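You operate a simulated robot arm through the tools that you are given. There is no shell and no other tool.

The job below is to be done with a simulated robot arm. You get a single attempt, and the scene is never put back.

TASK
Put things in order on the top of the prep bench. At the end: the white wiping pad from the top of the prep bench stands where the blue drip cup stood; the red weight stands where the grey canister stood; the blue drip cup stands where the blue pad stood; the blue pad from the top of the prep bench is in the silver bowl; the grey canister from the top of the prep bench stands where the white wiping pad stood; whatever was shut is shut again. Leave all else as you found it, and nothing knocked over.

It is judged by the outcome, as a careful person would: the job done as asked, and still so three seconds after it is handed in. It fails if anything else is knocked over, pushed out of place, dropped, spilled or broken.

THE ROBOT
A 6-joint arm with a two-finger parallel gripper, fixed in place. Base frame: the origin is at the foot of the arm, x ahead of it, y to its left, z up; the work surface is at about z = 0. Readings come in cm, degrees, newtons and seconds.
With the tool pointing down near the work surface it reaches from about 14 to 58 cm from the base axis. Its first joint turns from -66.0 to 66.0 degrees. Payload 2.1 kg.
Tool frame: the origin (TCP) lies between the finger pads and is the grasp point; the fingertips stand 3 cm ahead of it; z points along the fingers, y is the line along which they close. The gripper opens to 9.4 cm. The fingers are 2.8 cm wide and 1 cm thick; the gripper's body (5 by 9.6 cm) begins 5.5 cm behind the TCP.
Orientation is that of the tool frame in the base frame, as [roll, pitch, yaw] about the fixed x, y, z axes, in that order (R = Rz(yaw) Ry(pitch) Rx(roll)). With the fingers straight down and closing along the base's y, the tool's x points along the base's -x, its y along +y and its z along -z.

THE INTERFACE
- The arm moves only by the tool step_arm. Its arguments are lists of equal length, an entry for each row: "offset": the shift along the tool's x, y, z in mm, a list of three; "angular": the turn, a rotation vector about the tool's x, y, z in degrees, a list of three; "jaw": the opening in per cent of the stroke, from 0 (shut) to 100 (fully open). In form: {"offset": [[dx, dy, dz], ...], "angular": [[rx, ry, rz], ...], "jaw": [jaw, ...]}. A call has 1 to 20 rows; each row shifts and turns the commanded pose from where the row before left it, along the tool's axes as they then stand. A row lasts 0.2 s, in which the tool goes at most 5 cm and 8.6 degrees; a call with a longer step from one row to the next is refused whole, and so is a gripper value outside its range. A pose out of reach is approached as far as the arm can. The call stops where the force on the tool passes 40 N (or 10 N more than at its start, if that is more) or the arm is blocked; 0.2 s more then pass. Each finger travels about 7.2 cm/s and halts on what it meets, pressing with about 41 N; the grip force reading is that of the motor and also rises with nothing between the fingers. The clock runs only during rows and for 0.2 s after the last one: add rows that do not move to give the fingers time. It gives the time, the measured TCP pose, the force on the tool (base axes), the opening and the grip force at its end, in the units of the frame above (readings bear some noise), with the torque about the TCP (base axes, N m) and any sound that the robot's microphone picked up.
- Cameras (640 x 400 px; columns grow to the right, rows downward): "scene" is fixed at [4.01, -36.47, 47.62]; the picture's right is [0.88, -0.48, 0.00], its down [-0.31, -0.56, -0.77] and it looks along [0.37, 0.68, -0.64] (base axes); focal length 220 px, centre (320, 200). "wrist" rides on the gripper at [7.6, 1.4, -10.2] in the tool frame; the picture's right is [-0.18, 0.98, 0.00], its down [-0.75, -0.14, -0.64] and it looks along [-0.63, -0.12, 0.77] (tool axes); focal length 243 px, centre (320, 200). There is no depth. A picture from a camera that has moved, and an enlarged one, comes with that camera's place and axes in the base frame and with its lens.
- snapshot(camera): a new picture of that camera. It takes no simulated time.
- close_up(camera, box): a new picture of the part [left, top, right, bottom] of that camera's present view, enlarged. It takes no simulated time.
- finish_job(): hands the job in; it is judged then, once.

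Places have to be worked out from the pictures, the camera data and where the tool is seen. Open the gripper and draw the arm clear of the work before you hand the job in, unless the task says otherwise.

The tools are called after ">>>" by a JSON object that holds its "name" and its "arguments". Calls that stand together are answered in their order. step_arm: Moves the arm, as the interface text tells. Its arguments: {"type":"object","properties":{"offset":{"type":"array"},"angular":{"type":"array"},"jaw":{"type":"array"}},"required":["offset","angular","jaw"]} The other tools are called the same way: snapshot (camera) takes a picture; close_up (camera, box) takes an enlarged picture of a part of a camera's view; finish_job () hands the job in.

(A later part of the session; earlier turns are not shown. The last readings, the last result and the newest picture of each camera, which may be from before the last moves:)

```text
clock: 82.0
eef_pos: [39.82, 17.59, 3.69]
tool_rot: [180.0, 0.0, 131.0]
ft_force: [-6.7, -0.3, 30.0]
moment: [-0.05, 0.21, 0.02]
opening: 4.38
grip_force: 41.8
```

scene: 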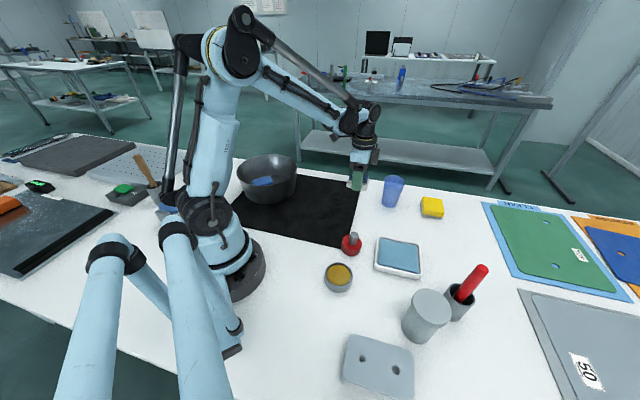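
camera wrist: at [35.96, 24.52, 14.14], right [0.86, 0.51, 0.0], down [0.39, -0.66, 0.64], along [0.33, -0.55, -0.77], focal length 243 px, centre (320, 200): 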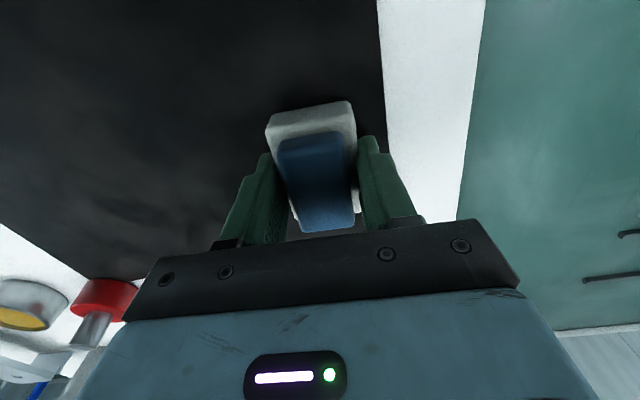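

The pad has touched the mat. I'll back off slightly, open the jaws modestly and rise straight up.

>>> {"name": "step_arm", "arguments": {"offset": [[0, 0, -0.7], [0, 0, 0], [0, 0, 0], [0, 0, 0], [0, 0, 0], [0, 0, -3], [0, 0, -10], [0, 0, -20], [0, 0, -30], [0, 0, -35], [0, 0, -35], [0, 0, -35], [0, 0, -10], [0, 0, 0]], "angular": [[0, 0, 0], [0, 0, 0], [0, 0, 0], [0, 0, 0], [0, 0, 0], [0, 0, 0], [0, 0, 0], [0, 0, 0], [0, 0, 0], [0, 0, 0], [0, 0, 0], [0, 0, 0], [0, 0, 0], [0, 0, 0]], "jaw": [20, 48, 55, 62, 68, 68, 68, 68, 68, 68, 68, 68, 68, 68]}}

>>> {"name": "snapshot", "arguments": {"camera": "wrist"}}

>>> {"name": "snapshot", "arguments": {"camera": "scene"}}

```text
clock: 85.0
eef_pos: [39.81, 17.57, 21.52]
tool_rot: [179.9, 0.0, 131.1]
ft_force: [0.9, 0.5, 1.4]
moment: [-0.01, -0.01, 0.01]
opening: 6.4
grip_force: 0.0
```

```text
taken
camera wrist: at [36.0, 24.47, 31.76], right [0.86, 0.51, 0.0], down [0.39, -0.66, 0.64], along [0.33, -0.55, -0.77], focal length 243 px, centre (320, 200)
```

wrist: 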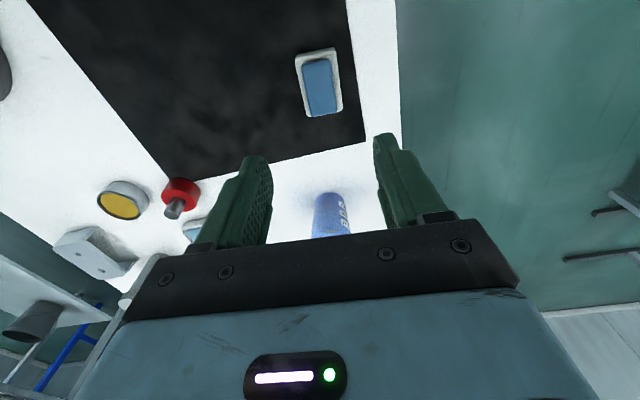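

```text
taken
```

scene: 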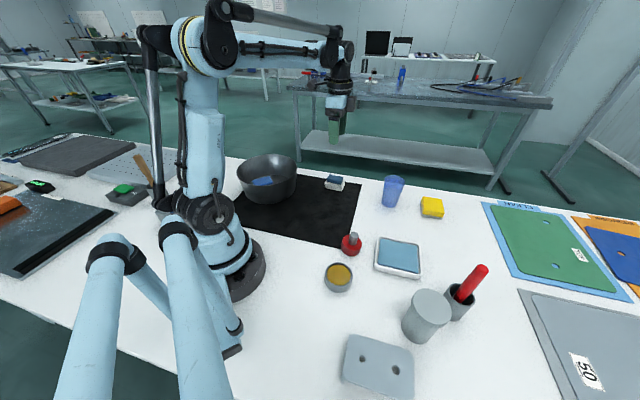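

The white pad is sitting on the mat where the cup was. Next is the canister: I'll turn to yaw 180 and hover high over (28.9, -30.6), above the height of the red stick in the nearby pot (~14.7 cm).

>>> {"name": "step_arm", "arguments": {"offset": [[0, 0, -5], [0, 0, -5], [0, 0, 0], [0, 0, 0], [0, 0, 0], [0, 0, 0], [0, 0, 0], [3.4, -15, 0], [6.8, -30, 0], [9.05, -40, 0], [9.05, -40, 0], [9.05, -40, 0], [9.05, -40, 0], [9.05, -40, 0], [9.05, -40, 0], [9.05, -40, 0], [9.05, -40, 0], [9.05, -40, 0], [9.05, -40, 0], [5.6, -25, 0]], "angular": [[0, 0, -7], [0, 0, -7], [0, 0, -7], [0, 0, -7], [0, 0, -7], [0, 0, -7], [0, 0, -7], [0, 0, 0], [0, 0, 0], [0, 0, 0], [0, 0, 0], [0, 0, 0], [0, 0, 0], [0, 0, 0], [0, 0, 0], [0, 0, 0], [0, 0, 0], [0, 0, 0], [0, 0, 0], [0, 0, 0]], "jaw": [80, 100, 100, 100, 100, 100, 100, 100, 100, 100, 100, 100, 100, 100, 100, 100, 100, 100, 100, 100]}}

>>> {"name": "snapshot", "arguments": {"camera": "wrist"}}

>>> {"name": "snapshot", "arguments": {"camera": "scene"}}

```text
clock: 89.2
eef_pos: [29.45, -29.18, 22.26]
tool_rot: [-180.0, 0.0, 180.0]
ft_force: [0.2, -0.4, -0.3]
moment: [0.01, -0.02, 0.03]
opening: 9.41
grip_force: 0.1
```

```text
taken
camera wrist: at [21.87, -27.74, 32.32], right [0.18, 0.98, 0.0], down [0.75, -0.14, 0.64], along [0.63, -0.12, -0.77], focal length 243 px, centre (320, 200)
```

wrist: 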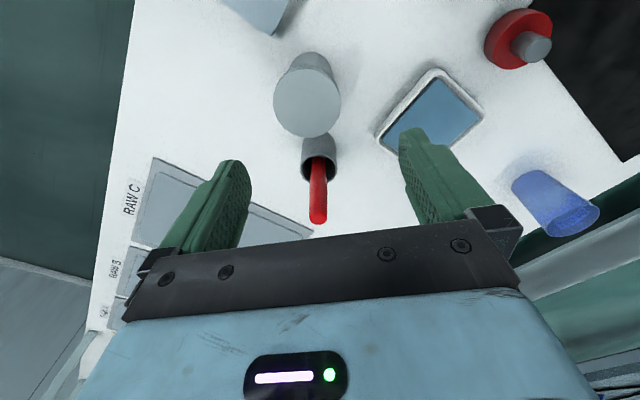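

```text
taken
```

scene: 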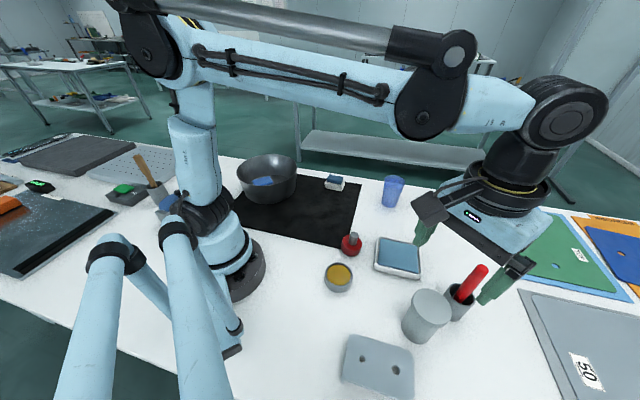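

I have a good overhead view of the canister and pot; zooming in for measurements.

>>> {"name": "close_up", "arguments": {"camera": "wrist", "box": [250, 30, 370, 150]}}

>>> {"name": "close_up", "arguments": {"camera": "wrist", "box": [250, 110, 390, 240]}}

>>> {"name": "close_up", "arguments": {"camera": "scene", "box": [390, 270, 470, 350]}}

```text
3.33 times, centred on (310, 90) of wrist
camera zoom: at [21.87, -27.74, 32.32], right [0.18, 0.98, 0.0], down [0.75, -0.14, 0.64], along [0.63, -0.12, -0.77], focal length 809 px, centre (353, 567)
```

zoom: 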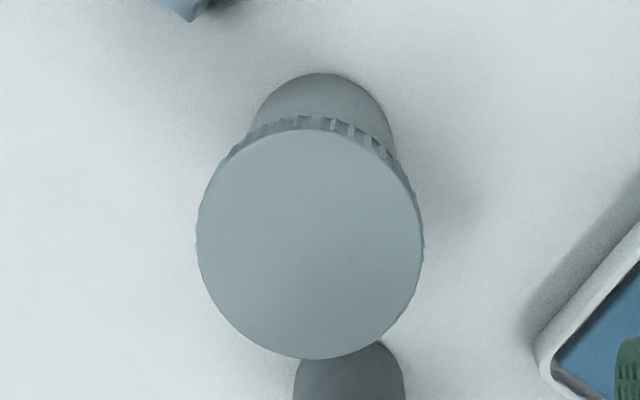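

```text
3.08 times, centred on (320, 175) of wrist
camera zoom: at [21.87, -27.74, 32.32], right [0.18, 0.98, 0.0], down [0.75, -0.14, 0.64], along [0.63, -0.12, -0.77], focal length 746 px, centre (320, 277)
```

zoom: 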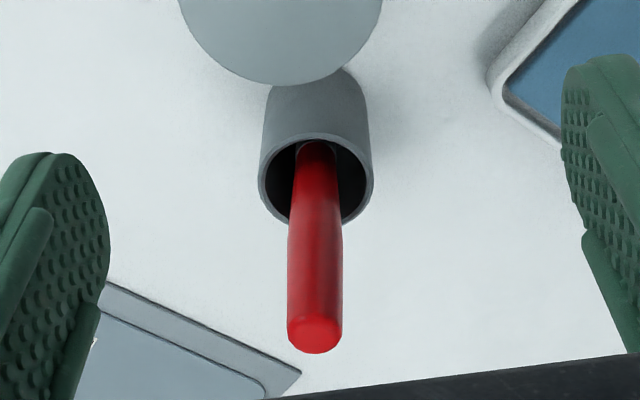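

```text
5.00 times, centred on (430, 310) of scene
camera zoom: at [4.01, -36.47, 47.62], right [0.88, -0.48, 0.0], down [-0.31, -0.56, -0.77], along [0.37, 0.68, -0.64], focal length 1102 px, centre (-230, -350)
```

zoom: 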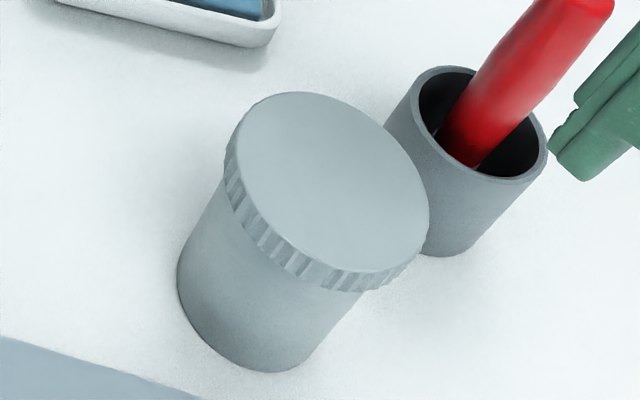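

The canister's centre is ≈(29.0, -30.3), the lid is ≈6.2 cm across and its top is at z≈9.6; the pot is 9 cm further out in x, so closing along y is safe. I'll centre over it and lower to lid height (TCP z≈8.8).

>>> {"name": "step_arm", "arguments": {"offset": [[4.2, -11, 0], [0, 0, 10], [0, 0, 20], [0, 0, 25], [0, 0, 25], [0, 0, 25], [0, 0, 15], [0, 0, 10], [0, 0, 5], [0, 0, 0]], "angular": [[0, 0, 0], [0, 0, 0], [0, 0, 0], [0, 0, 0], [0, 0, 0], [0, 0, 0], [0, 0, 0], [0, 0, 0], [0, 0, 0], [0, 0, 0]], "jaw": [100, 100, 100, 100, 100, 100, 100, 100, 100, 100]}}

>>> {"name": "snapshot", "arguments": {"camera": "wrist"}}

>>> {"name": "close_up", "arguments": {"camera": "scene", "box": [370, 200, 530, 360]}}

```text
clock: 91.4
eef_pos: [28.75, -30.5, 8.88]
tool_rot: [-179.9, 0.1, 180.0]
ft_force: [0.4, 0.3, -0.7]
moment: [0.0, 0.0, 0.03]
opening: 9.37
grip_force: 0.0
```

```text
taken
camera wrist: at [21.14, -29.02, 19.07], right [0.18, 0.98, 0.0], down [0.75, -0.14, 0.64], along [0.63, -0.12, -0.77], focal length 243 px, centre (320, 200)
```

wrist: 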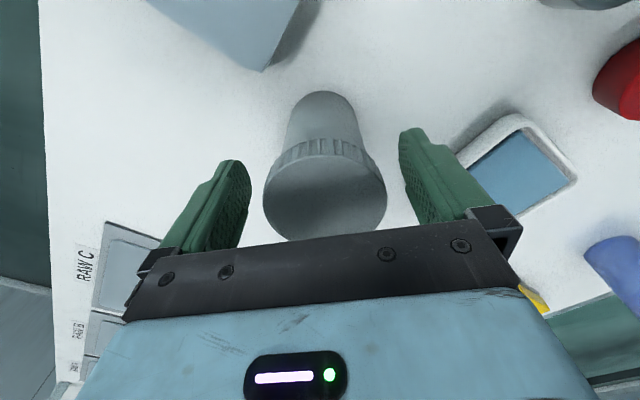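

```text
2.50 times, centred on (450, 280) of scene
camera zoom: at [4.01, -36.47, 47.62], right [0.88, -0.48, 0.0], down [-0.31, -0.56, -0.77], along [0.37, 0.68, -0.64], focal length 551 px, centre (-5, 0)
```

zoom: 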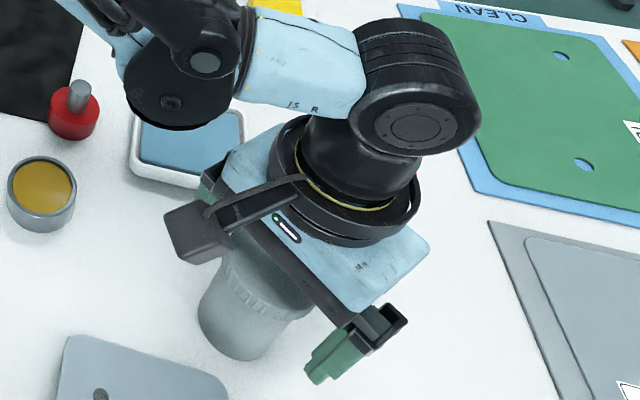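

The canister is centred between the jaws. Closing slowly on the lid.

>>> {"name": "step_arm", "arguments": {"offset": [[0, 0, 0], [0, 0, 0], [0, 0, 0], [0, 0, 0], [0, 0, 0], [0, 0, 0], [0, 0, 0], [0, 0, 0], [0, 0, 0], [0, 0, 0]], "angular": [[0, 0, 0], [0, 0, 0], [0, 0, 0], [0, 0, 0], [0, 0, 0], [0, 0, 0], [0, 0, 0], [0, 0, 0], [0, 0, 0], [0, 0, 0]], "jaw": [88, 80, 75, 72, 70, 68, 66, 64, 58, 50]}}

>>> {"name": "snapshot", "arguments": {"camera": "wrist"}}

```text
clock: 93.6
eef_pos: [28.68, -30.65, 8.87]
tool_rot: [180.0, -0.1, -179.9]
ft_force: [0.3, 0.9, 0.6]
moment: [0.06, -0.04, 0.04]
opening: 6.18
grip_force: 40.8
```

```text
taken
camera wrist: at [21.14, -29.02, 19.09], right [0.18, 0.98, 0.0], down [0.75, -0.14, 0.64], along [0.63, -0.12, -0.77], focal length 243 px, centre (320, 200)
```

wrist: 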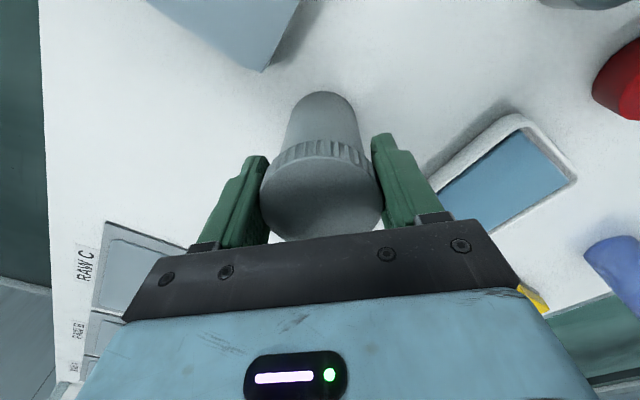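

Holding the lid at 6.18 cm. I'll test with a very slow 4 mm lift and look closely to see whether the body rises with the lid.

>>> {"name": "step_arm", "arguments": {"offset": [[0, 0, 0], [0, 0, -0.5], [0, 0, -1], [0, 0, -1], [0, 0, -1.5], [0, 0, 0]], "angular": [[0, 0, 0], [0, 0, 0], [0, 0, 0], [0, 0, 0], [0, 0, 0], [0, 0, 0]], "jaw": [40, 40, 40, 40, 40, 40]}}

>>> {"name": "snapshot", "arguments": {"camera": "wrist"}}

>>> {"name": "close_up", "arguments": {"camera": "scene", "box": [370, 200, 530, 360]}}

>>> {"name": "close_up", "arguments": {"camera": "wrist", "box": [250, 80, 400, 240]}}

```text
clock: 95.0
eef_pos: [28.78, -30.59, 9.27]
tool_rot: [-180.0, 0.0, 180.0]
ft_force: [0.8, -0.4, -3.0]
moment: [0.0, -0.03, 0.03]
opening: 6.19
grip_force: 40.8
```

```text
taken
camera wrist: at [21.22, -28.99, 19.42], right [0.18, 0.98, 0.0], down [0.75, -0.14, 0.64], along [0.63, -0.12, -0.77], focal length 243 px, centre (320, 200)
```

wrist: 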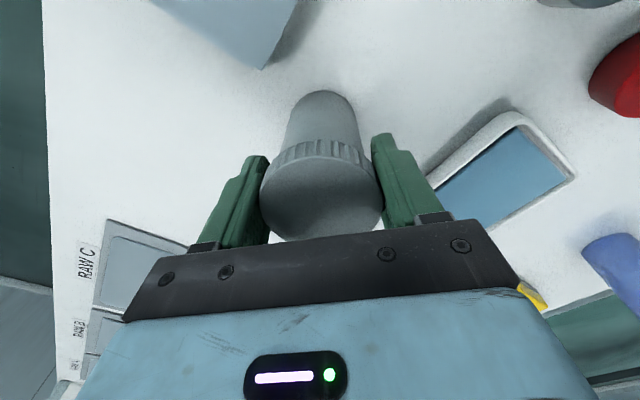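

```text
2.50 times, centred on (450, 280) of scene
camera zoom: at [4.01, -36.47, 47.62], right [0.88, -0.48, 0.0], down [-0.31, -0.56, -0.77], along [0.37, 0.68, -0.64], focal length 551 px, centre (-5, 0)
```

zoom: 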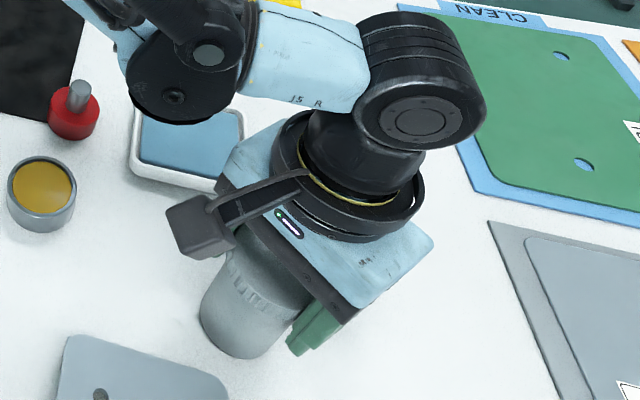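

```text
2.50 times, centred on (325, 160) of wrist
camera zoom: at [21.22, -28.99, 19.42], right [0.18, 0.98, 0.0], down [0.75, -0.14, 0.64], along [0.63, -0.12, -0.77], focal length 606 px, centre (308, 300)
```

zoom: 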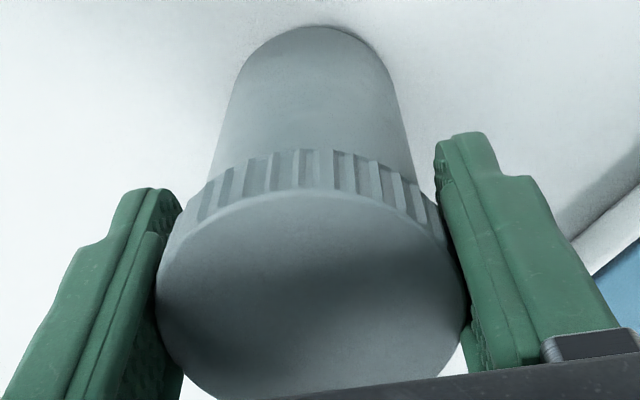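

The reading now shows about 3 N of weight. I'll lift another 8 mm and check for a gap between the body and the bench.

>>> {"name": "step_arm", "arguments": {"offset": [[0, 0, -1.5], [0, 0, -2], [0, 0, -2], [0, 0, -1.5], [0, 0, -1], [0, 0, 0]], "angular": [[0, 0, 0], [0, 0, 0], [0, 0, 0], [0, 0, 0], [0, 0, 0], [0, 0, 0]], "jaw": [40, 40, 40, 40, 40, 40]}}

>>> {"name": "close_up", "arguments": {"camera": "scene", "box": [370, 200, 530, 360]}}

>>> {"name": "close_up", "arguments": {"camera": "wrist", "box": [250, 80, 400, 240]}}

```text
clock: 96.4
eef_pos: [28.66, -30.47, 10.12]
tool_rot: [-179.9, 0.0, 180.0]
ft_force: [-0.1, -0.1, -2.9]
moment: [0.0, -0.01, 0.03]
opening: 6.17
grip_force: 40.8
```

```text
2.50 times, centred on (450, 280) of scene
camera zoom: at [4.01, -36.47, 47.62], right [0.88, -0.48, 0.0], down [-0.31, -0.56, -0.77], along [0.37, 0.68, -0.64], focal length 551 px, centre (-5, 0)
```

zoom: 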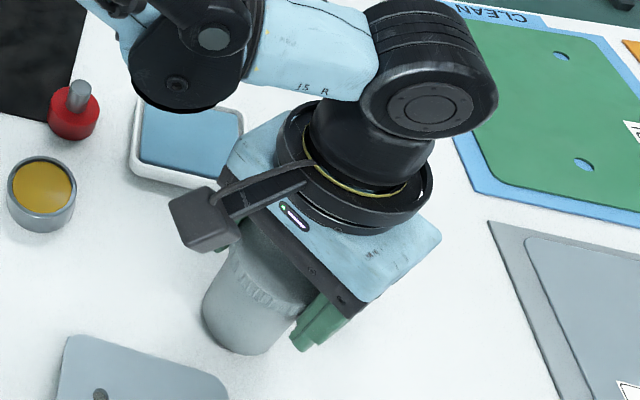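

```text
2.50 times, centred on (325, 160) of wrist
camera zoom: at [21.19, -29.0, 20.26], right [0.18, 0.98, 0.0], down [0.75, -0.14, 0.64], along [0.63, -0.12, -0.77], focal length 606 px, centre (308, 300)
```

zoom: 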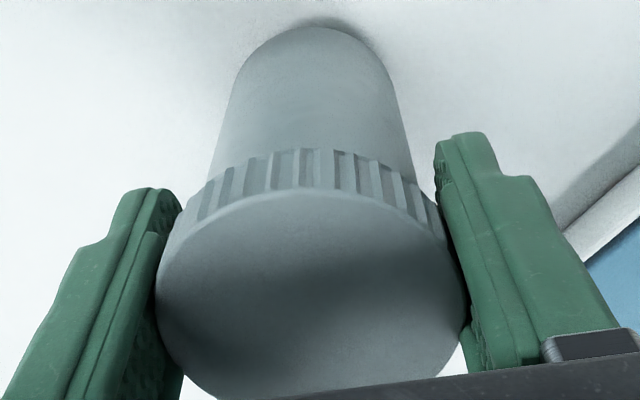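

Body and lid rise together, so the canister is one solid unit. I'll lift to z≈13.4 and travel smoothly toward the white pad's old spot.

>>> {"name": "step_arm", "arguments": {"offset": [[0, 0, -3], [0, 0, -5], [0, 0, -6], [0, 0, -6], [0, 0, -6], [0, 0, -4], [0, 0, -3], [-1.95, 3.49, 0], [-3.91, 6.98, 0], [-5.86, 10.47, 0], [-5.86, 10.47, 0], [-5.86, 10.47, 0], [-5.86, 10.47, 0], [-5.86, 10.47, 0], [-5.86, 10.47, 0], [-5.86, 10.47, 0], [-5.86, 10.47, 0], [-5.86, 10.47, 0], [-3.91, 6.98, 0], [-1.95, 3.49, 0]], "angular": [[0, 0, 0], [0, 0, 0], [0, 0, 0], [0, 0, 0], [0, 0, 0], [0, 0, 0], [0, 0, 0], [0, 0, 0], [0, 0, 0], [0, 0, 0], [0, 0, 0], [0, 0, 0], [0, 0, 0], [0, 0, 0], [0, 0, 0], [0, 0, 0], [0, 0, 0], [0, 0, 0], [0, 0, 0], [0, 0, 0]], "jaw": [40, 40, 40, 40, 40, 40, 40, 40, 40, 40, 40, 40, 40, 40, 40, 40, 40, 40, 40, 40]}}

>>> {"name": "snapshot", "arguments": {"camera": "wrist"}}

>>> {"name": "snapshot", "arguments": {"camera": "scene"}}

```text
clock: 100.6
eef_pos: [35.13, -19.15, 13.42]
tool_rot: [-179.9, 0.0, 180.0]
ft_force: [0.4, 0.7, -1.9]
moment: [0.01, 0.02, 0.0]
opening: 6.13
grip_force: 41.0
```

```text
taken
camera wrist: at [27.68, -17.52, 23.61], right [0.18, 0.98, 0.0], down [0.75, -0.14, 0.64], along [0.63, -0.12, -0.77], focal length 243 px, centre (320, 200)
```

wrist: 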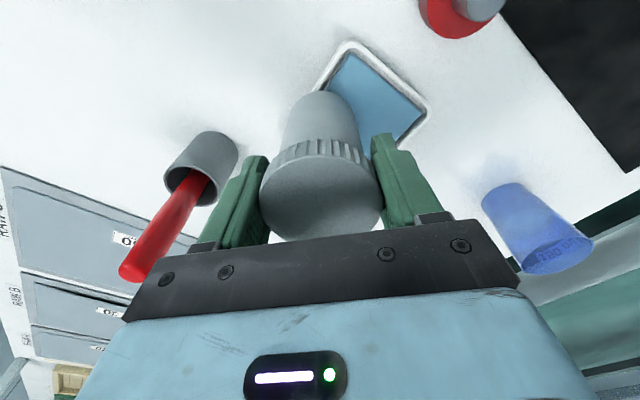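

```text
taken
```

scene: 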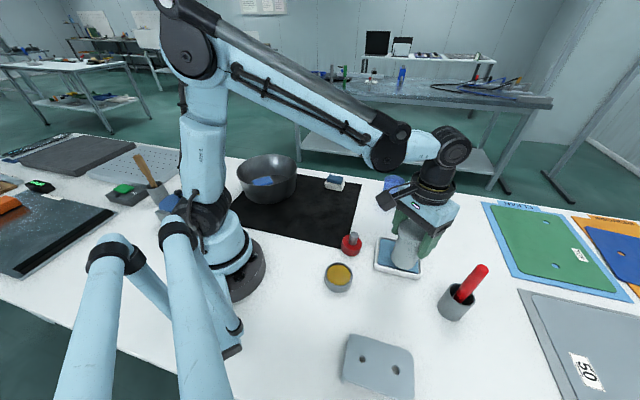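

Secure and upright. Continuing to (43.2, -4.7).

>>> {"name": "step_arm", "arguments": {"offset": [[-1.95, 3.49, 0], [-3.91, 6.98, 0], [-5.86, 10.47, 0], [-5.86, 10.47, 0], [-5.86, 10.47, 0], [-5.86, 10.47, 0], [-5.86, 10.47, 0], [-5.86, 10.47, 0], [-5.86, 10.47, 0], [-5.86, 10.47, 0], [-5.86, 10.47, 0], [-5.86, 10.47, 0], [-5.86, 10.47, 0], [-4.88, 8.73, 0], [-2.93, 5.24, 0], [-2.44, 4.36, 0], [0, 0, 0], [0, 0, 0]], "angular": [[0, 0, 0], [0, 0, 0], [0, 0, 0], [0, 0, 0], [0, 0, 0], [0, 0, 0], [0, 0, 0], [0, 0, 0], [0, 0, 0], [0, 0, 0], [0, 0, 0], [0, 0, 0], [0, 0, 0], [0, 0, 0], [0, 0, 0], [0, 0, 0], [0, 0, 0], [0, 0, 0]], "jaw": [40, 40, 40, 40, 40, 40, 40, 40, 40, 40, 40, 40, 40, 40, 40, 40, 40, 40]}}

>>> {"name": "snapshot", "arguments": {"camera": "wrist"}}

>>> {"name": "snapshot", "arguments": {"camera": "scene"}}

```text
clock: 104.4
eef_pos: [43.24, -4.43, 13.49]
tool_rot: [-179.9, 0.0, 180.0]
ft_force: [-1.0, 0.2, -2.0]
moment: [0.01, 0.04, 0.01]
opening: 6.16
grip_force: 41.0
```

```text
taken
camera wrist: at [35.74, -2.85, 23.59], right [0.18, 0.98, 0.0], down [0.75, -0.14, 0.64], along [0.63, -0.12, -0.77], focal length 243 px, centre (320, 200)
```

wrist: 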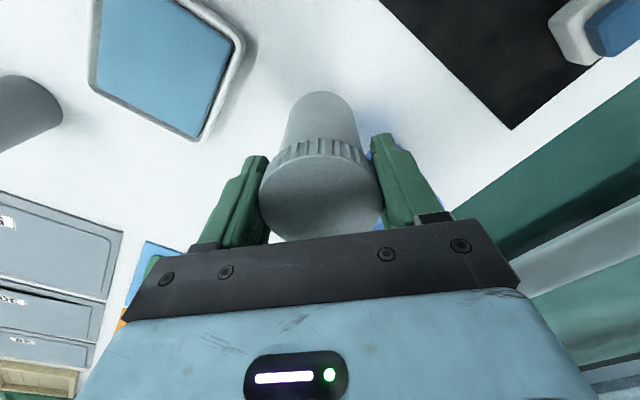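

```text
taken
```

scene: 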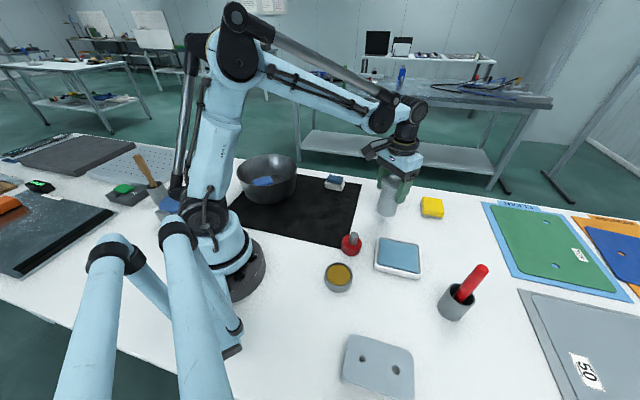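

On target within about 2 mm. Lowering 42 mm gently, then I'll feel for contact.

>>> {"name": "step_arm", "arguments": {"offset": [[0, -1, 2], [0, -1, 4], [0, 0, 6], [0, 0, 7], [0, 0, 7], [0, 0, 6], [0, 0, 5], [0, 0, 3], [0, 0, 2], [0, 0, 0]], "angular": [[0, 0, 0], [0, 0, 0], [0, 0, 0], [0, 0, 0], [0, 0, 0], [0, 0, 0], [0, 0, 0], [0, 0, 0], [0, 0, 0], [0, 0, 0]], "jaw": [40, 40, 40, 40, 40, 40, 40, 40, 40, 40]}}

>>> {"name": "close_up", "arguments": {"camera": "scene", "box": [340, 130, 460, 250]}}

```text
clock: 106.6
eef_pos: [43.31, -4.68, 9.15]
tool_rot: [180.0, -0.1, -179.9]
ft_force: [-0.3, 0.8, -1.9]
moment: [0.0, 0.03, -0.02]
opening: 6.13
grip_force: 40.8
```

```text
3.33 times, centred on (400, 190) of scene
camera zoom: at [4.02, -36.47, 47.62], right [0.88, -0.48, 0.0], down [-0.31, -0.56, -0.77], along [0.37, 0.68, -0.64], focal length 735 px, centre (53, 233)
```

zoom: 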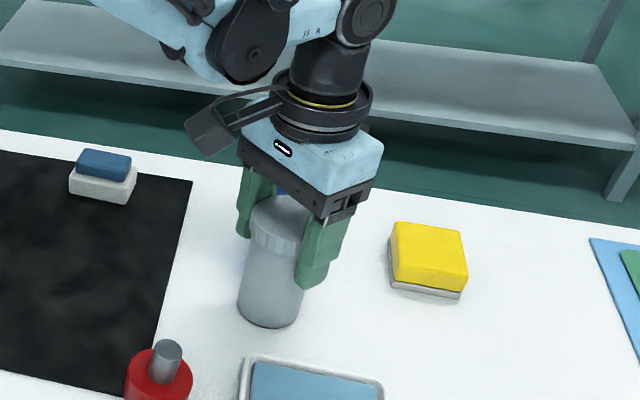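

Clear of the cup and tray. Stepping down the last few mm.

>>> {"name": "step_arm", "arguments": {"offset": [[0, 0, 1], [0, 0, 0.5], [0, 0, 0.5], [0, 0, 0]], "angular": [[0, 0, 0], [0, 0, 0], [0, 0, 0], [0, 0, 0]], "jaw": [40, 40, 40, 40]}}

```text
clock: 107.6
eef_pos: [43.19, -4.81, 8.93]
tool_rot: [180.0, 0.1, 179.9]
ft_force: [0.0, 0.0, -2.4]
moment: [0.01, -0.01, -0.01]
opening: 6.13
grip_force: 40.9
```

>>> {"name": "step_arm", "arguments": {"offset": [[0, 0, 0.5], [0, 0, 0.5], [0, 0, 0]], "angular": [[0, 0, 0], [0, 0, 0], [0, 0, 0]], "jaw": [40, 40, 40]}}

```text
clock: 108.4
eef_pos: [43.28, -4.68, 8.83]
tool_rot: [-180.0, -0.1, -179.9]
ft_force: [-0.3, -1.4, 3.6]
moment: [-0.06, 0.21, -0.01]
opening: 6.11
grip_force: 41.6
```

The canister is touching the bench (force has changed sign). Releasing slowly.

>>> {"name": "step_arm", "arguments": {"offset": [[0, 0, 0], [0, 0, 0], [0, 0, 0], [0, 0, 0], [0, 0, 0], [0, 0, 0], [0, 0, 0], [0, 0, 0]], "angular": [[0, 0, 0], [0, 0, 0], [0, 0, 0], [0, 0, 0], [0, 0, 0], [0, 0, 0], [0, 0, 0], [0, 0, 0]], "jaw": [60, 65, 68, 72, 80, 90, 95, 95]}}

>>> {"name": "snapshot", "arguments": {"camera": "wrist"}}

>>> {"name": "close_up", "arguments": {"camera": "scene", "box": [340, 130, 460, 250]}}

```text
clock: 110.2
eef_pos: [43.37, -4.62, 8.88]
tool_rot: [180.0, 0.0, -179.9]
ft_force: [-0.3, 0.1, 0.0]
moment: [0.0, -0.04, 0.02]
opening: 8.92
grip_force: 0.1
```

```text
taken
camera wrist: at [35.8, -3.15, 19.04], right [0.18, 0.98, 0.0], down [0.75, -0.14, 0.64], along [0.63, -0.12, -0.77], focal length 243 px, centre (320, 200)
```

wrist: 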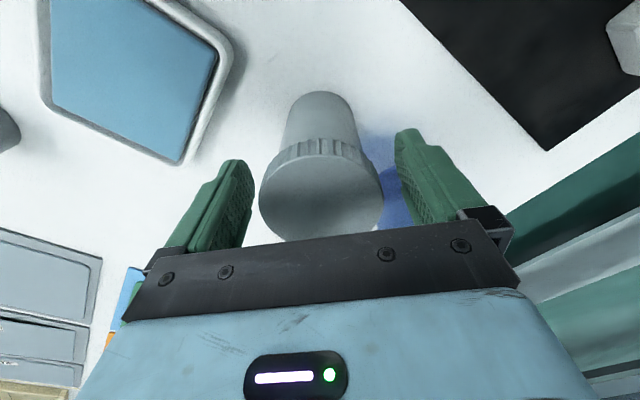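

```text
3.33 times, centred on (400, 190) of scene
camera zoom: at [4.01, -36.47, 47.62], right [0.88, -0.48, 0.0], down [-0.31, -0.56, -0.77], along [0.37, 0.68, -0.64], focal length 735 px, centre (53, 233)
```

zoom: 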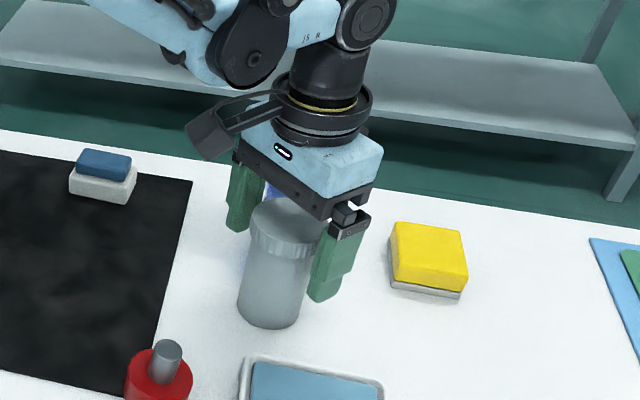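

The canister stands upright beside the cup. I'll rise straight up and move to hover over the red weight at about (29.5, -8.2).

>>> {"name": "step_arm", "arguments": {"offset": [[0, 0, -4], [0, 0, -12], [0, 0, -25], [0, 0, -30], [0, 0, -30], [0, 0, -29], [10, -2.5, 0], [20, -5, 0], [26, -7, 0], [26, -7, 0], [26, -7, 0], [20, -5, 0], [10, -2, 0], [0, 0, 0]], "angular": [[0, 0, 0], [0, 0, 0], [0, 0, 0], [0, 0, 0], [0, 0, 0], [0, 0, 0], [0, 0, 0], [0, 0, 0], [0, 0, 0], [0, 0, 0], [0, 0, 0], [0, 0, 0], [0, 0, 0], [0, 0, 0]], "jaw": [95, 95, 95, 95, 95, 95, 95, 95, 95, 95, 95, 95, 95, 95]}}

>>> {"name": "snapshot", "arguments": {"camera": "wrist"}}

>>> {"name": "snapshot", "arguments": {"camera": "scene"}}

```text
clock: 113.2
eef_pos: [29.28, -8.25, 21.83]
tool_rot: [180.0, 0.1, 180.0]
ft_force: [0.2, -1.1, 0.3]
moment: [-0.01, 0.01, -0.02]
opening: 8.94
grip_force: 0.0
```

```text
taken
camera wrist: at [21.77, -6.73, 31.95], right [0.18, 0.98, 0.0], down [0.75, -0.14, 0.64], along [0.63, -0.12, -0.77], focal length 243 px, centre (320, 200)
```

wrist: 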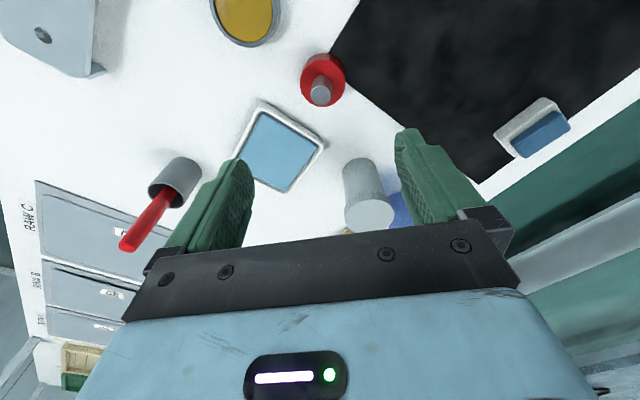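

```text
taken
```

scene: 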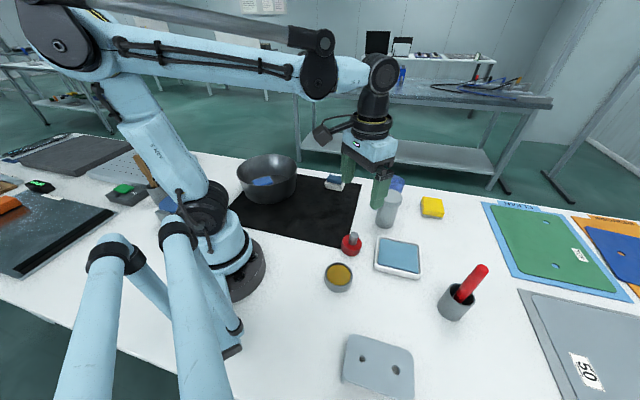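

I'll zoom in on the weight for its exact centre and size.

>>> {"name": "close_up", "arguments": {"camera": "wrist", "box": [285, 40, 365, 115]}}

>>> {"name": "close_up", "arguments": {"camera": "scene", "box": [330, 220, 375, 265]}}

```text
5.33 times, centred on (325, 78) of wrist
camera zoom: at [21.77, -6.73, 31.95], right [0.18, 0.98, 0.0], down [0.75, -0.14, 0.64], along [0.63, -0.12, -0.77], focal length 1294 px, centre (293, 853)
```

zoom: 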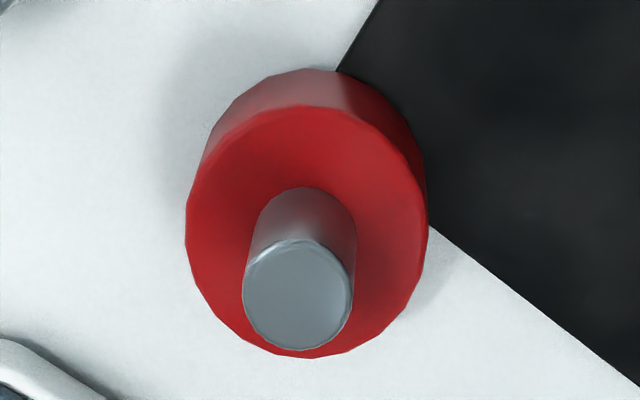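

```text
8.89 times, centred on (352, 242) of scene
camera zoom: at [4.01, -36.47, 47.62], right [0.88, -0.48, 0.0], down [-0.31, -0.56, -0.77], along [0.37, 0.68, -0.64], focal length 1959 px, centre (31, -178)
```

zoom: 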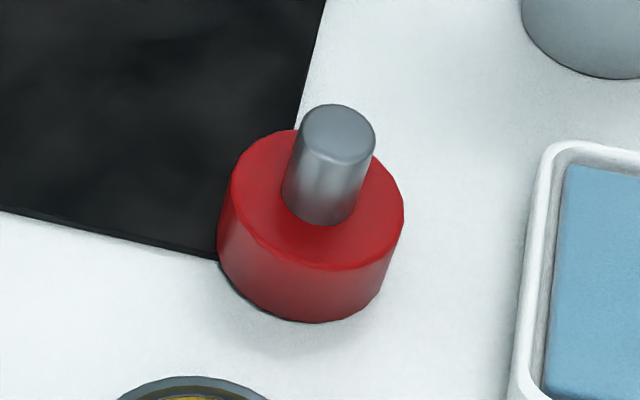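

The weight's centre is ≈(29.0, -7.8), with a 5 cm body about 2.3 cm high and a knob up to ~5 cm. I'll narrow the jaws to 7 cm (away from tray and tin) and lower to TCP z≈3.7.

>>> {"name": "step_arm", "arguments": {"offset": [[2.5, 4, 0], [0, 0, 15], [0, 0, 30], [0, 0, 35], [0, 0, 35], [0, 0, 30], [0, 0, 18], [0, 0, 10], [0, 0, 5], [0, 0, 2], [0, 0, 0]], "angular": [[0, 0, 0], [0, 0, 0], [0, 0, 0], [0, 0, 0], [0, 0, 0], [0, 0, 0], [0, 0, 0], [0, 0, 0], [0, 0, 0], [0, 0, 0], [0, 0, 0]], "jaw": [75, 75, 75, 75, 75, 75, 75, 75, 75, 75, 75]}}

>>> {"name": "snapshot", "arguments": {"camera": "wrist"}}

>>> {"name": "close_up", "arguments": {"camera": "scene", "box": [310, 190, 400, 280]}}

```text
clock: 115.6
eef_pos: [29.19, -7.84, 3.89]
tool_rot: [180.0, 0.1, -179.9]
ft_force: [0.3, 0.3, 0.7]
moment: [0.05, -0.03, -0.01]
opening: 7.07
grip_force: 0.0
```

```text
taken
camera wrist: at [21.77, -6.27, 14.03], right [0.18, 0.98, 0.0], down [0.75, -0.14, 0.64], along [0.63, -0.12, -0.77], focal length 243 px, centre (320, 200)
```

wrist: 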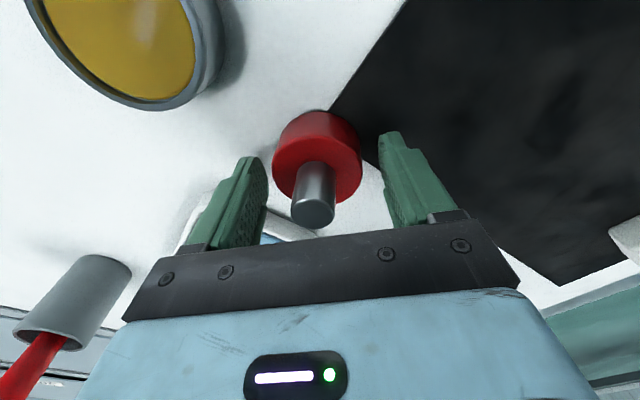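

```text
4.44 times, centred on (355, 235) of scene
camera zoom: at [4.01, -36.47, 47.62], right [0.88, -0.48, 0.0], down [-0.31, -0.56, -0.77], along [0.37, 0.68, -0.64], focal length 979 px, centre (164, 44)
```

zoom: 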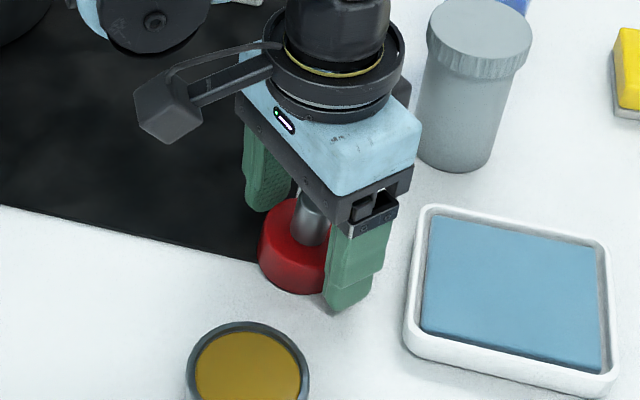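

The weight is centred between the jaws. Closing slowly on its body.

>>> {"name": "step_arm", "arguments": {"offset": [[0, 0, 1], [0, 0, 0], [0, 0, 0], [0, 0, 0], [0, 0, 0], [0, 0, 0], [0, 0, 0], [0, 0, 0], [0, 0, 0]], "angular": [[0, 0, 0], [0, 0, 0], [0, 0, 0], [0, 0, 0], [0, 0, 0], [0, 0, 0], [0, 0, 0], [0, 0, 0], [0, 0, 0]], "jaw": [70, 65, 60, 57, 54, 51, 47, 40, 30]}}

>>> {"name": "snapshot", "arguments": {"camera": "wrist"}}

```text
clock: 117.6
eef_pos: [29.34, -8.01, 3.71]
tool_rot: [179.9, 0.0, 180.0]
ft_force: [0.9, 5.3, 4.8]
moment: [0.44, -0.13, 0.01]
opening: 5.13
grip_force: 41.5
```

```text
taken
camera wrist: at [21.76, -6.39, 13.94], right [0.18, 0.98, 0.0], down [0.75, -0.14, 0.64], along [0.63, -0.12, -0.77], focal length 243 px, centre (320, 200)
```

wrist: 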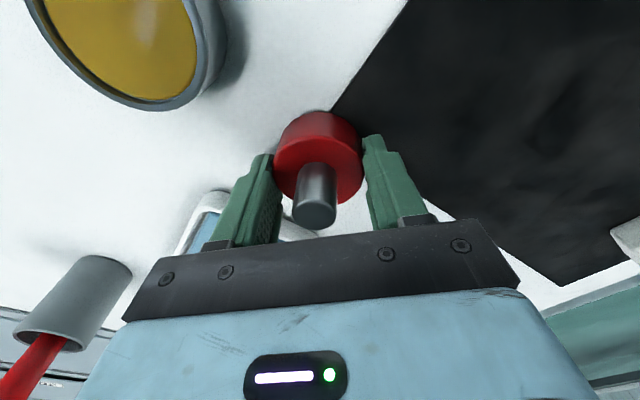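

Gripped at 5.13 cm. Test lift of 6 mm, slowly.

>>> {"name": "step_arm", "arguments": {"offset": [[0, 0, 0], [0, 0, -1], [0, 0, -1], [0, 0, -2], [0, 0, -2], [0, 0, 0]], "angular": [[0, 0, 0], [0, 0, 0], [0, 0, 0], [0, 0, 0], [0, 0, 0], [0, 0, 0]], "jaw": [20, 20, 20, 20, 20, 20]}}

>>> {"name": "snapshot", "arguments": {"camera": "wrist"}}

>>> {"name": "close_up", "arguments": {"camera": "scene", "box": [310, 190, 400, 280]}}

```text
clock: 119.0
eef_pos: [29.26, -7.99, 4.4]
tool_rot: [179.9, -0.1, -180.0]
ft_force: [-0.6, 0.7, -4.5]
moment: [0.03, -0.01, 0.0]
opening: 5.09
grip_force: 41.3
```

```text
taken
camera wrist: at [21.67, -6.39, 14.59], right [0.18, 0.98, 0.0], down [0.75, -0.14, 0.64], along [0.63, -0.12, -0.77], focal length 243 px, centre (320, 200)
```

wrist: 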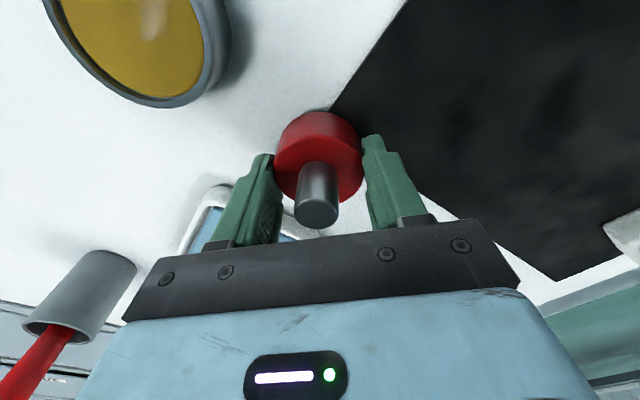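

```text
4.44 times, centred on (355, 235) of scene
camera zoom: at [4.02, -36.47, 47.62], right [0.88, -0.48, 0.0], down [-0.31, -0.56, -0.77], along [0.37, 0.68, -0.64], focal length 979 px, centre (164, 44)
```

zoom: 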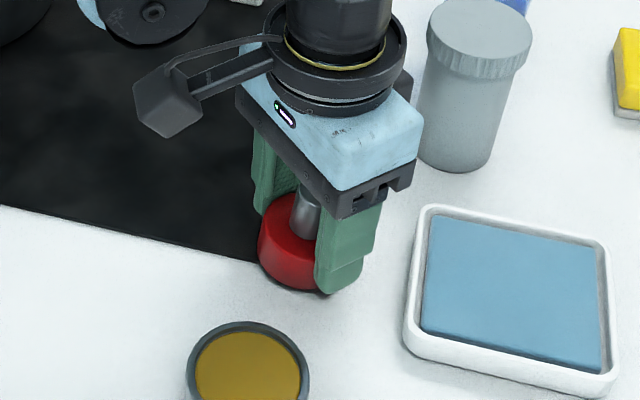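

The weight comes up cleanly (~4.5 N). I'll lift to z≈9.4 and check the grip again.

>>> {"name": "step_arm", "arguments": {"offset": [[0, 0, -2], [0, 0, -3], [0, 0, -4], [0, 0, -5], [0, 0, -6], [0, 0, -6], [0, 0, -6], [0, 0, -6], [0, 0, -5], [0, 0, -4], [0, 0, -3], [0, 0, 0]], "angular": [[0, 0, 0], [0, 0, 0], [0, 0, 0], [0, 0, 0], [0, 0, 0], [0, 0, 0], [0, 0, 0], [0, 0, 0], [0, 0, 0], [0, 0, 0], [0, 0, 0], [0, 0, 0]], "jaw": [20, 20, 20, 20, 20, 20, 20, 20, 20, 20, 20, 20]}}

>>> {"name": "snapshot", "arguments": {"camera": "wrist"}}

>>> {"name": "snapshot", "arguments": {"camera": "scene"}}

```text
clock: 121.6
eef_pos: [29.27, -7.94, 9.5]
tool_rot: [-179.9, 0.0, 179.9]
ft_force: [-0.2, -0.5, -3.7]
moment: [0.01, 0.01, -0.01]
opening: 5.04
grip_force: 40.9
```

```text
taken
camera wrist: at [21.72, -6.34, 19.64], right [0.18, 0.98, 0.0], down [0.75, -0.14, 0.64], along [0.63, -0.12, -0.77], focal length 243 px, centre (320, 200)
```

wrist: 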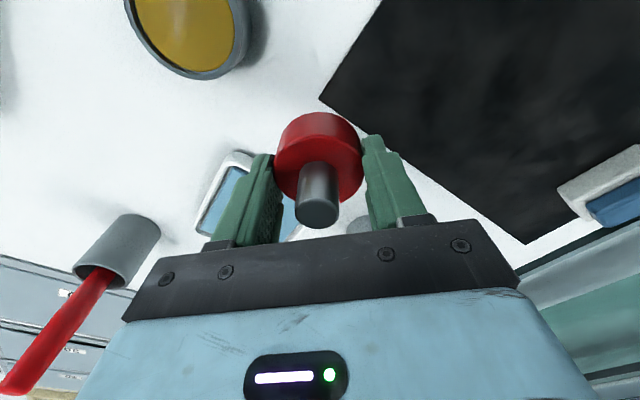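

```text
taken
```

scene: 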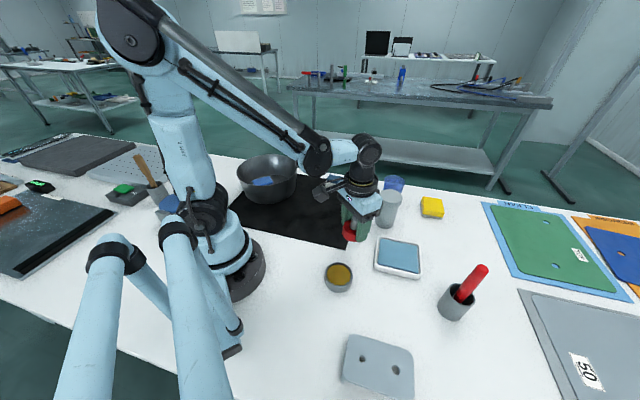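

The weight is held firmly. Carrying it to the canister's old spot (28.85, -30.4), well above the tray's rim.

>>> {"name": "step_arm", "arguments": {"offset": [[0, -4, 0], [0.2, -8, 0], [0.2, -12, 0], [0.2, -12, 0], [0.2, -12, 0], [0.2, -12, 0], [0.2, -12, 0], [0.2, -12, 0], [0.2, -12, 0], [0.2, -12, 0], [0.2, -12, 0], [0.2, -12, 0], [0.2, -12, 0], [0.2, -12, 0], [0.2, -12, 0], [0.2, -12, 0], [0.2, -8, 0], [0.2, -4, 0], [0, 0, 0]], "angular": [[0, 0, 0], [0, 0, 0], [0, 0, 0], [0, 0, 0], [0, 0, 0], [0, 0, 0], [0, 0, 0], [0, 0, 0], [0, 0, 0], [0, 0, 0], [0, 0, 0], [0, 0, 0], [0, 0, 0], [0, 0, 0], [0, 0, 0], [0, 0, 0], [0, 0, 0], [0, 0, 0], [0, 0, 0]], "jaw": [20, 20, 20, 20, 20, 20, 20, 20, 20, 20, 20, 20, 20, 20, 20, 20, 20, 20, 20]}}

>>> {"name": "snapshot", "arguments": {"camera": "wrist"}}

>>> {"name": "snapshot", "arguments": {"camera": "scene"}}

```text
clock: 125.6
eef_pos: [28.99, -27.16, 9.32]
tool_rot: [180.0, 0.1, 179.9]
ft_force: [0.1, 0.1, -3.7]
moment: [0.0, 0.0, 0.0]
opening: 5.04
grip_force: 40.8
```

```text
taken
camera wrist: at [21.54, -25.55, 19.53], right [0.18, 0.98, 0.0], down [0.75, -0.14, 0.64], along [0.63, -0.12, -0.77], focal length 243 px, centre (320, 200)
```

wrist: 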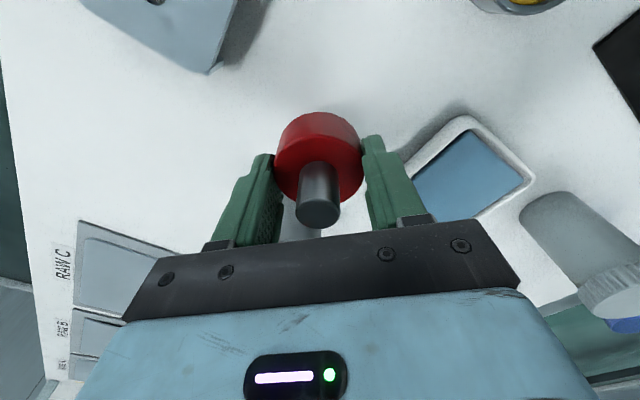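

```text
taken
```

scene: 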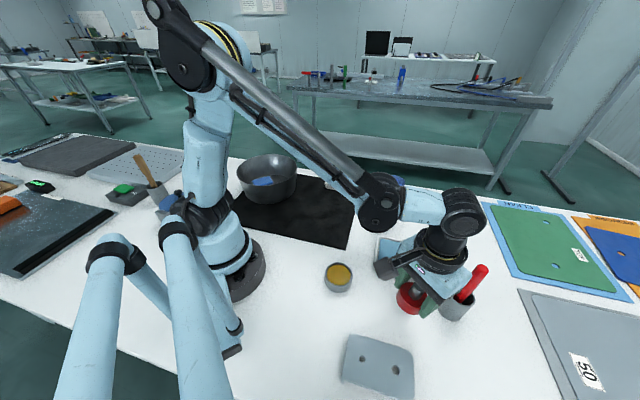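

Nearly there. The last 3.25 cm, then lower to just above the bench.

>>> {"name": "step_arm", "arguments": {"offset": [[0, -4, 0], [0, -8, 0], [0, -8, 0], [0, -6.5, 0], [0, -4, 0], [0, -2, 0], [0, 0, 3], [0, 0, 5], [0, 0, 8], [0, 0, 8], [0, 0, 8], [0, 0, 8], [0, 0, 6], [0, 0, 4], [0, 0, 2], [0, 0, 1], [0, 0, 0]], "angular": [[0, 0, 0], [0, 0, 0], [0, 0, 0], [0, 0, 0], [0, 0, 0], [0, 0, 0], [0, 0, 0], [0, 0, 0], [0, 0, 0], [0, 0, 0], [0, 0, 0], [0, 0, 0], [0, 0, 0], [0, 0, 0], [0, 0, 0], [0, 0, 0], [0, 0, 0]], "jaw": [20, 20, 20, 20, 20, 20, 20, 20, 20, 20, 20, 20, 20, 20, 20, 20, 20]}}

>>> {"name": "snapshot", "arguments": {"camera": "wrist"}}

>>> {"name": "close_up", "arguments": {"camera": "scene", "box": [360, 230, 510, 360]}}

```text
clock: 129.2
eef_pos: [28.84, -30.28, 4.22]
tool_rot: [-180.0, 0.1, 180.0]
ft_force: [1.1, -0.2, -4.2]
moment: [0.04, 0.02, 0.01]
opening: 5.06
grip_force: 41.4
```

```text
taken
camera wrist: at [21.29, -28.78, 14.31], right [0.18, 0.98, 0.0], down [0.75, -0.14, 0.64], along [0.63, -0.12, -0.77], focal length 243 px, centre (320, 200)
```

wrist: 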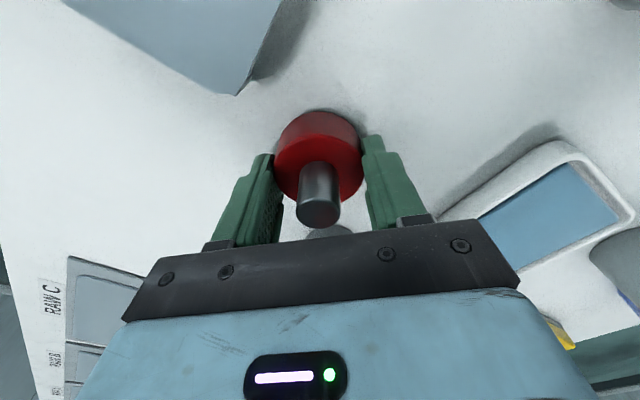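

```text
3.08 times, centred on (435, 295) of scene
camera zoom: at [4.02, -36.47, 47.61], right [0.88, -0.48, 0.0], down [-0.31, -0.56, -0.77], along [0.37, 0.68, -0.64], focal length 678 px, centre (-34, -92)
```

zoom: 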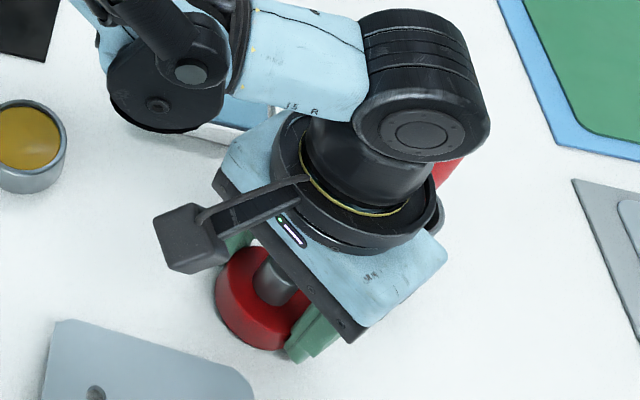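

>>> {"name": "step_arm", "arguments": {"offset": [[0, 0, 1], [0, 0, 1], [0, 0, 0.5], [0, 0, 0]], "angular": [[0, 0, 0], [0, 0, 0], [0, 0, 0], [0, 0, 0]], "jaw": [20, 20, 20, 20]}}

```text
clock: 130.2
eef_pos: [28.83, -30.49, 3.9]
tool_rot: [-180.0, 0.0, 179.9]
ft_force: [0.6, -0.4, -4.6]
moment: [0.02, 0.01, -0.04]
opening: 5.05
grip_force: 41.0
```

Still hanging (−4.6 N). A few more half-millimetre steps.

>>> {"name": "step_arm", "arguments": {"offset": [[0, 0, 0.5], [0, 0, 0.5], [0, 0, 0]], "angular": [[0, 0, 0], [0, 0, 0], [0, 0, 0]], "jaw": [20, 20, 20]}}

```text
clock: 131.0
eef_pos: [28.86, -30.25, 3.81]
tool_rot: [-179.9, 0.0, 180.0]
ft_force: [-2.0, 1.3, 7.7]
moment: [-0.06, -0.19, -0.01]
opening: 5.06
grip_force: 41.2
```

Contact made (+7.7 N). Releasing slowly, then rising straight up.

>>> {"name": "step_arm", "arguments": {"offset": [[0, 0, 0], [0, 0, 0], [0, 0, 0], [0, 0, 0], [0, 0, 0], [0, 0, -3], [0, 0, -10], [0, 0, -25], [0, 0, -30], [0, 0, -35], [0, 0, -35], [0, 0, -35], [0, 0, -20], [0, 0, 0]], "angular": [[0, 0, 0], [0, 0, 0], [0, 0, 0], [0, 0, 0], [0, 0, 0], [0, 0, 0], [0, 0, 0], [0, 0, 0], [0, 0, 0], [0, 0, 0], [0, 0, 0], [0, 0, 0], [0, 0, 0], [0, 0, 0]], "jaw": [45, 54, 58, 65, 75, 75, 75, 75, 75, 75, 75, 75, 75, 75]}}

>>> {"name": "snapshot", "arguments": {"camera": "wrist"}}

>>> {"name": "snapshot", "arguments": {"camera": "scene"}}

```text
clock: 134.0
eef_pos: [28.95, -30.26, 23.29]
tool_rot: [180.0, 0.0, -180.0]
ft_force: [0.8, -0.3, 0.5]
moment: [0.02, 0.01, 0.02]
opening: 7.04
grip_force: 0.0
```

```text
taken
camera wrist: at [21.36, -28.82, 33.37], right [0.18, 0.98, 0.0], down [0.75, -0.14, 0.64], along [0.63, -0.12, -0.77], focal length 243 px, centre (320, 200)
```

wrist: 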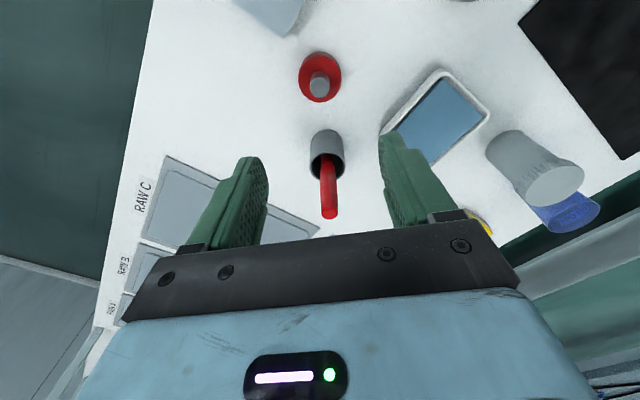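

```text
taken
```

scene: 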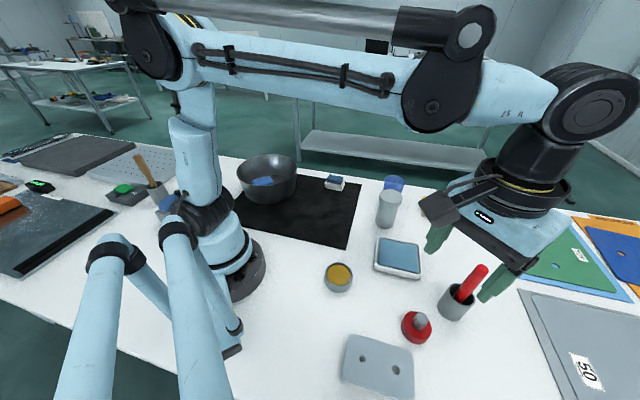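

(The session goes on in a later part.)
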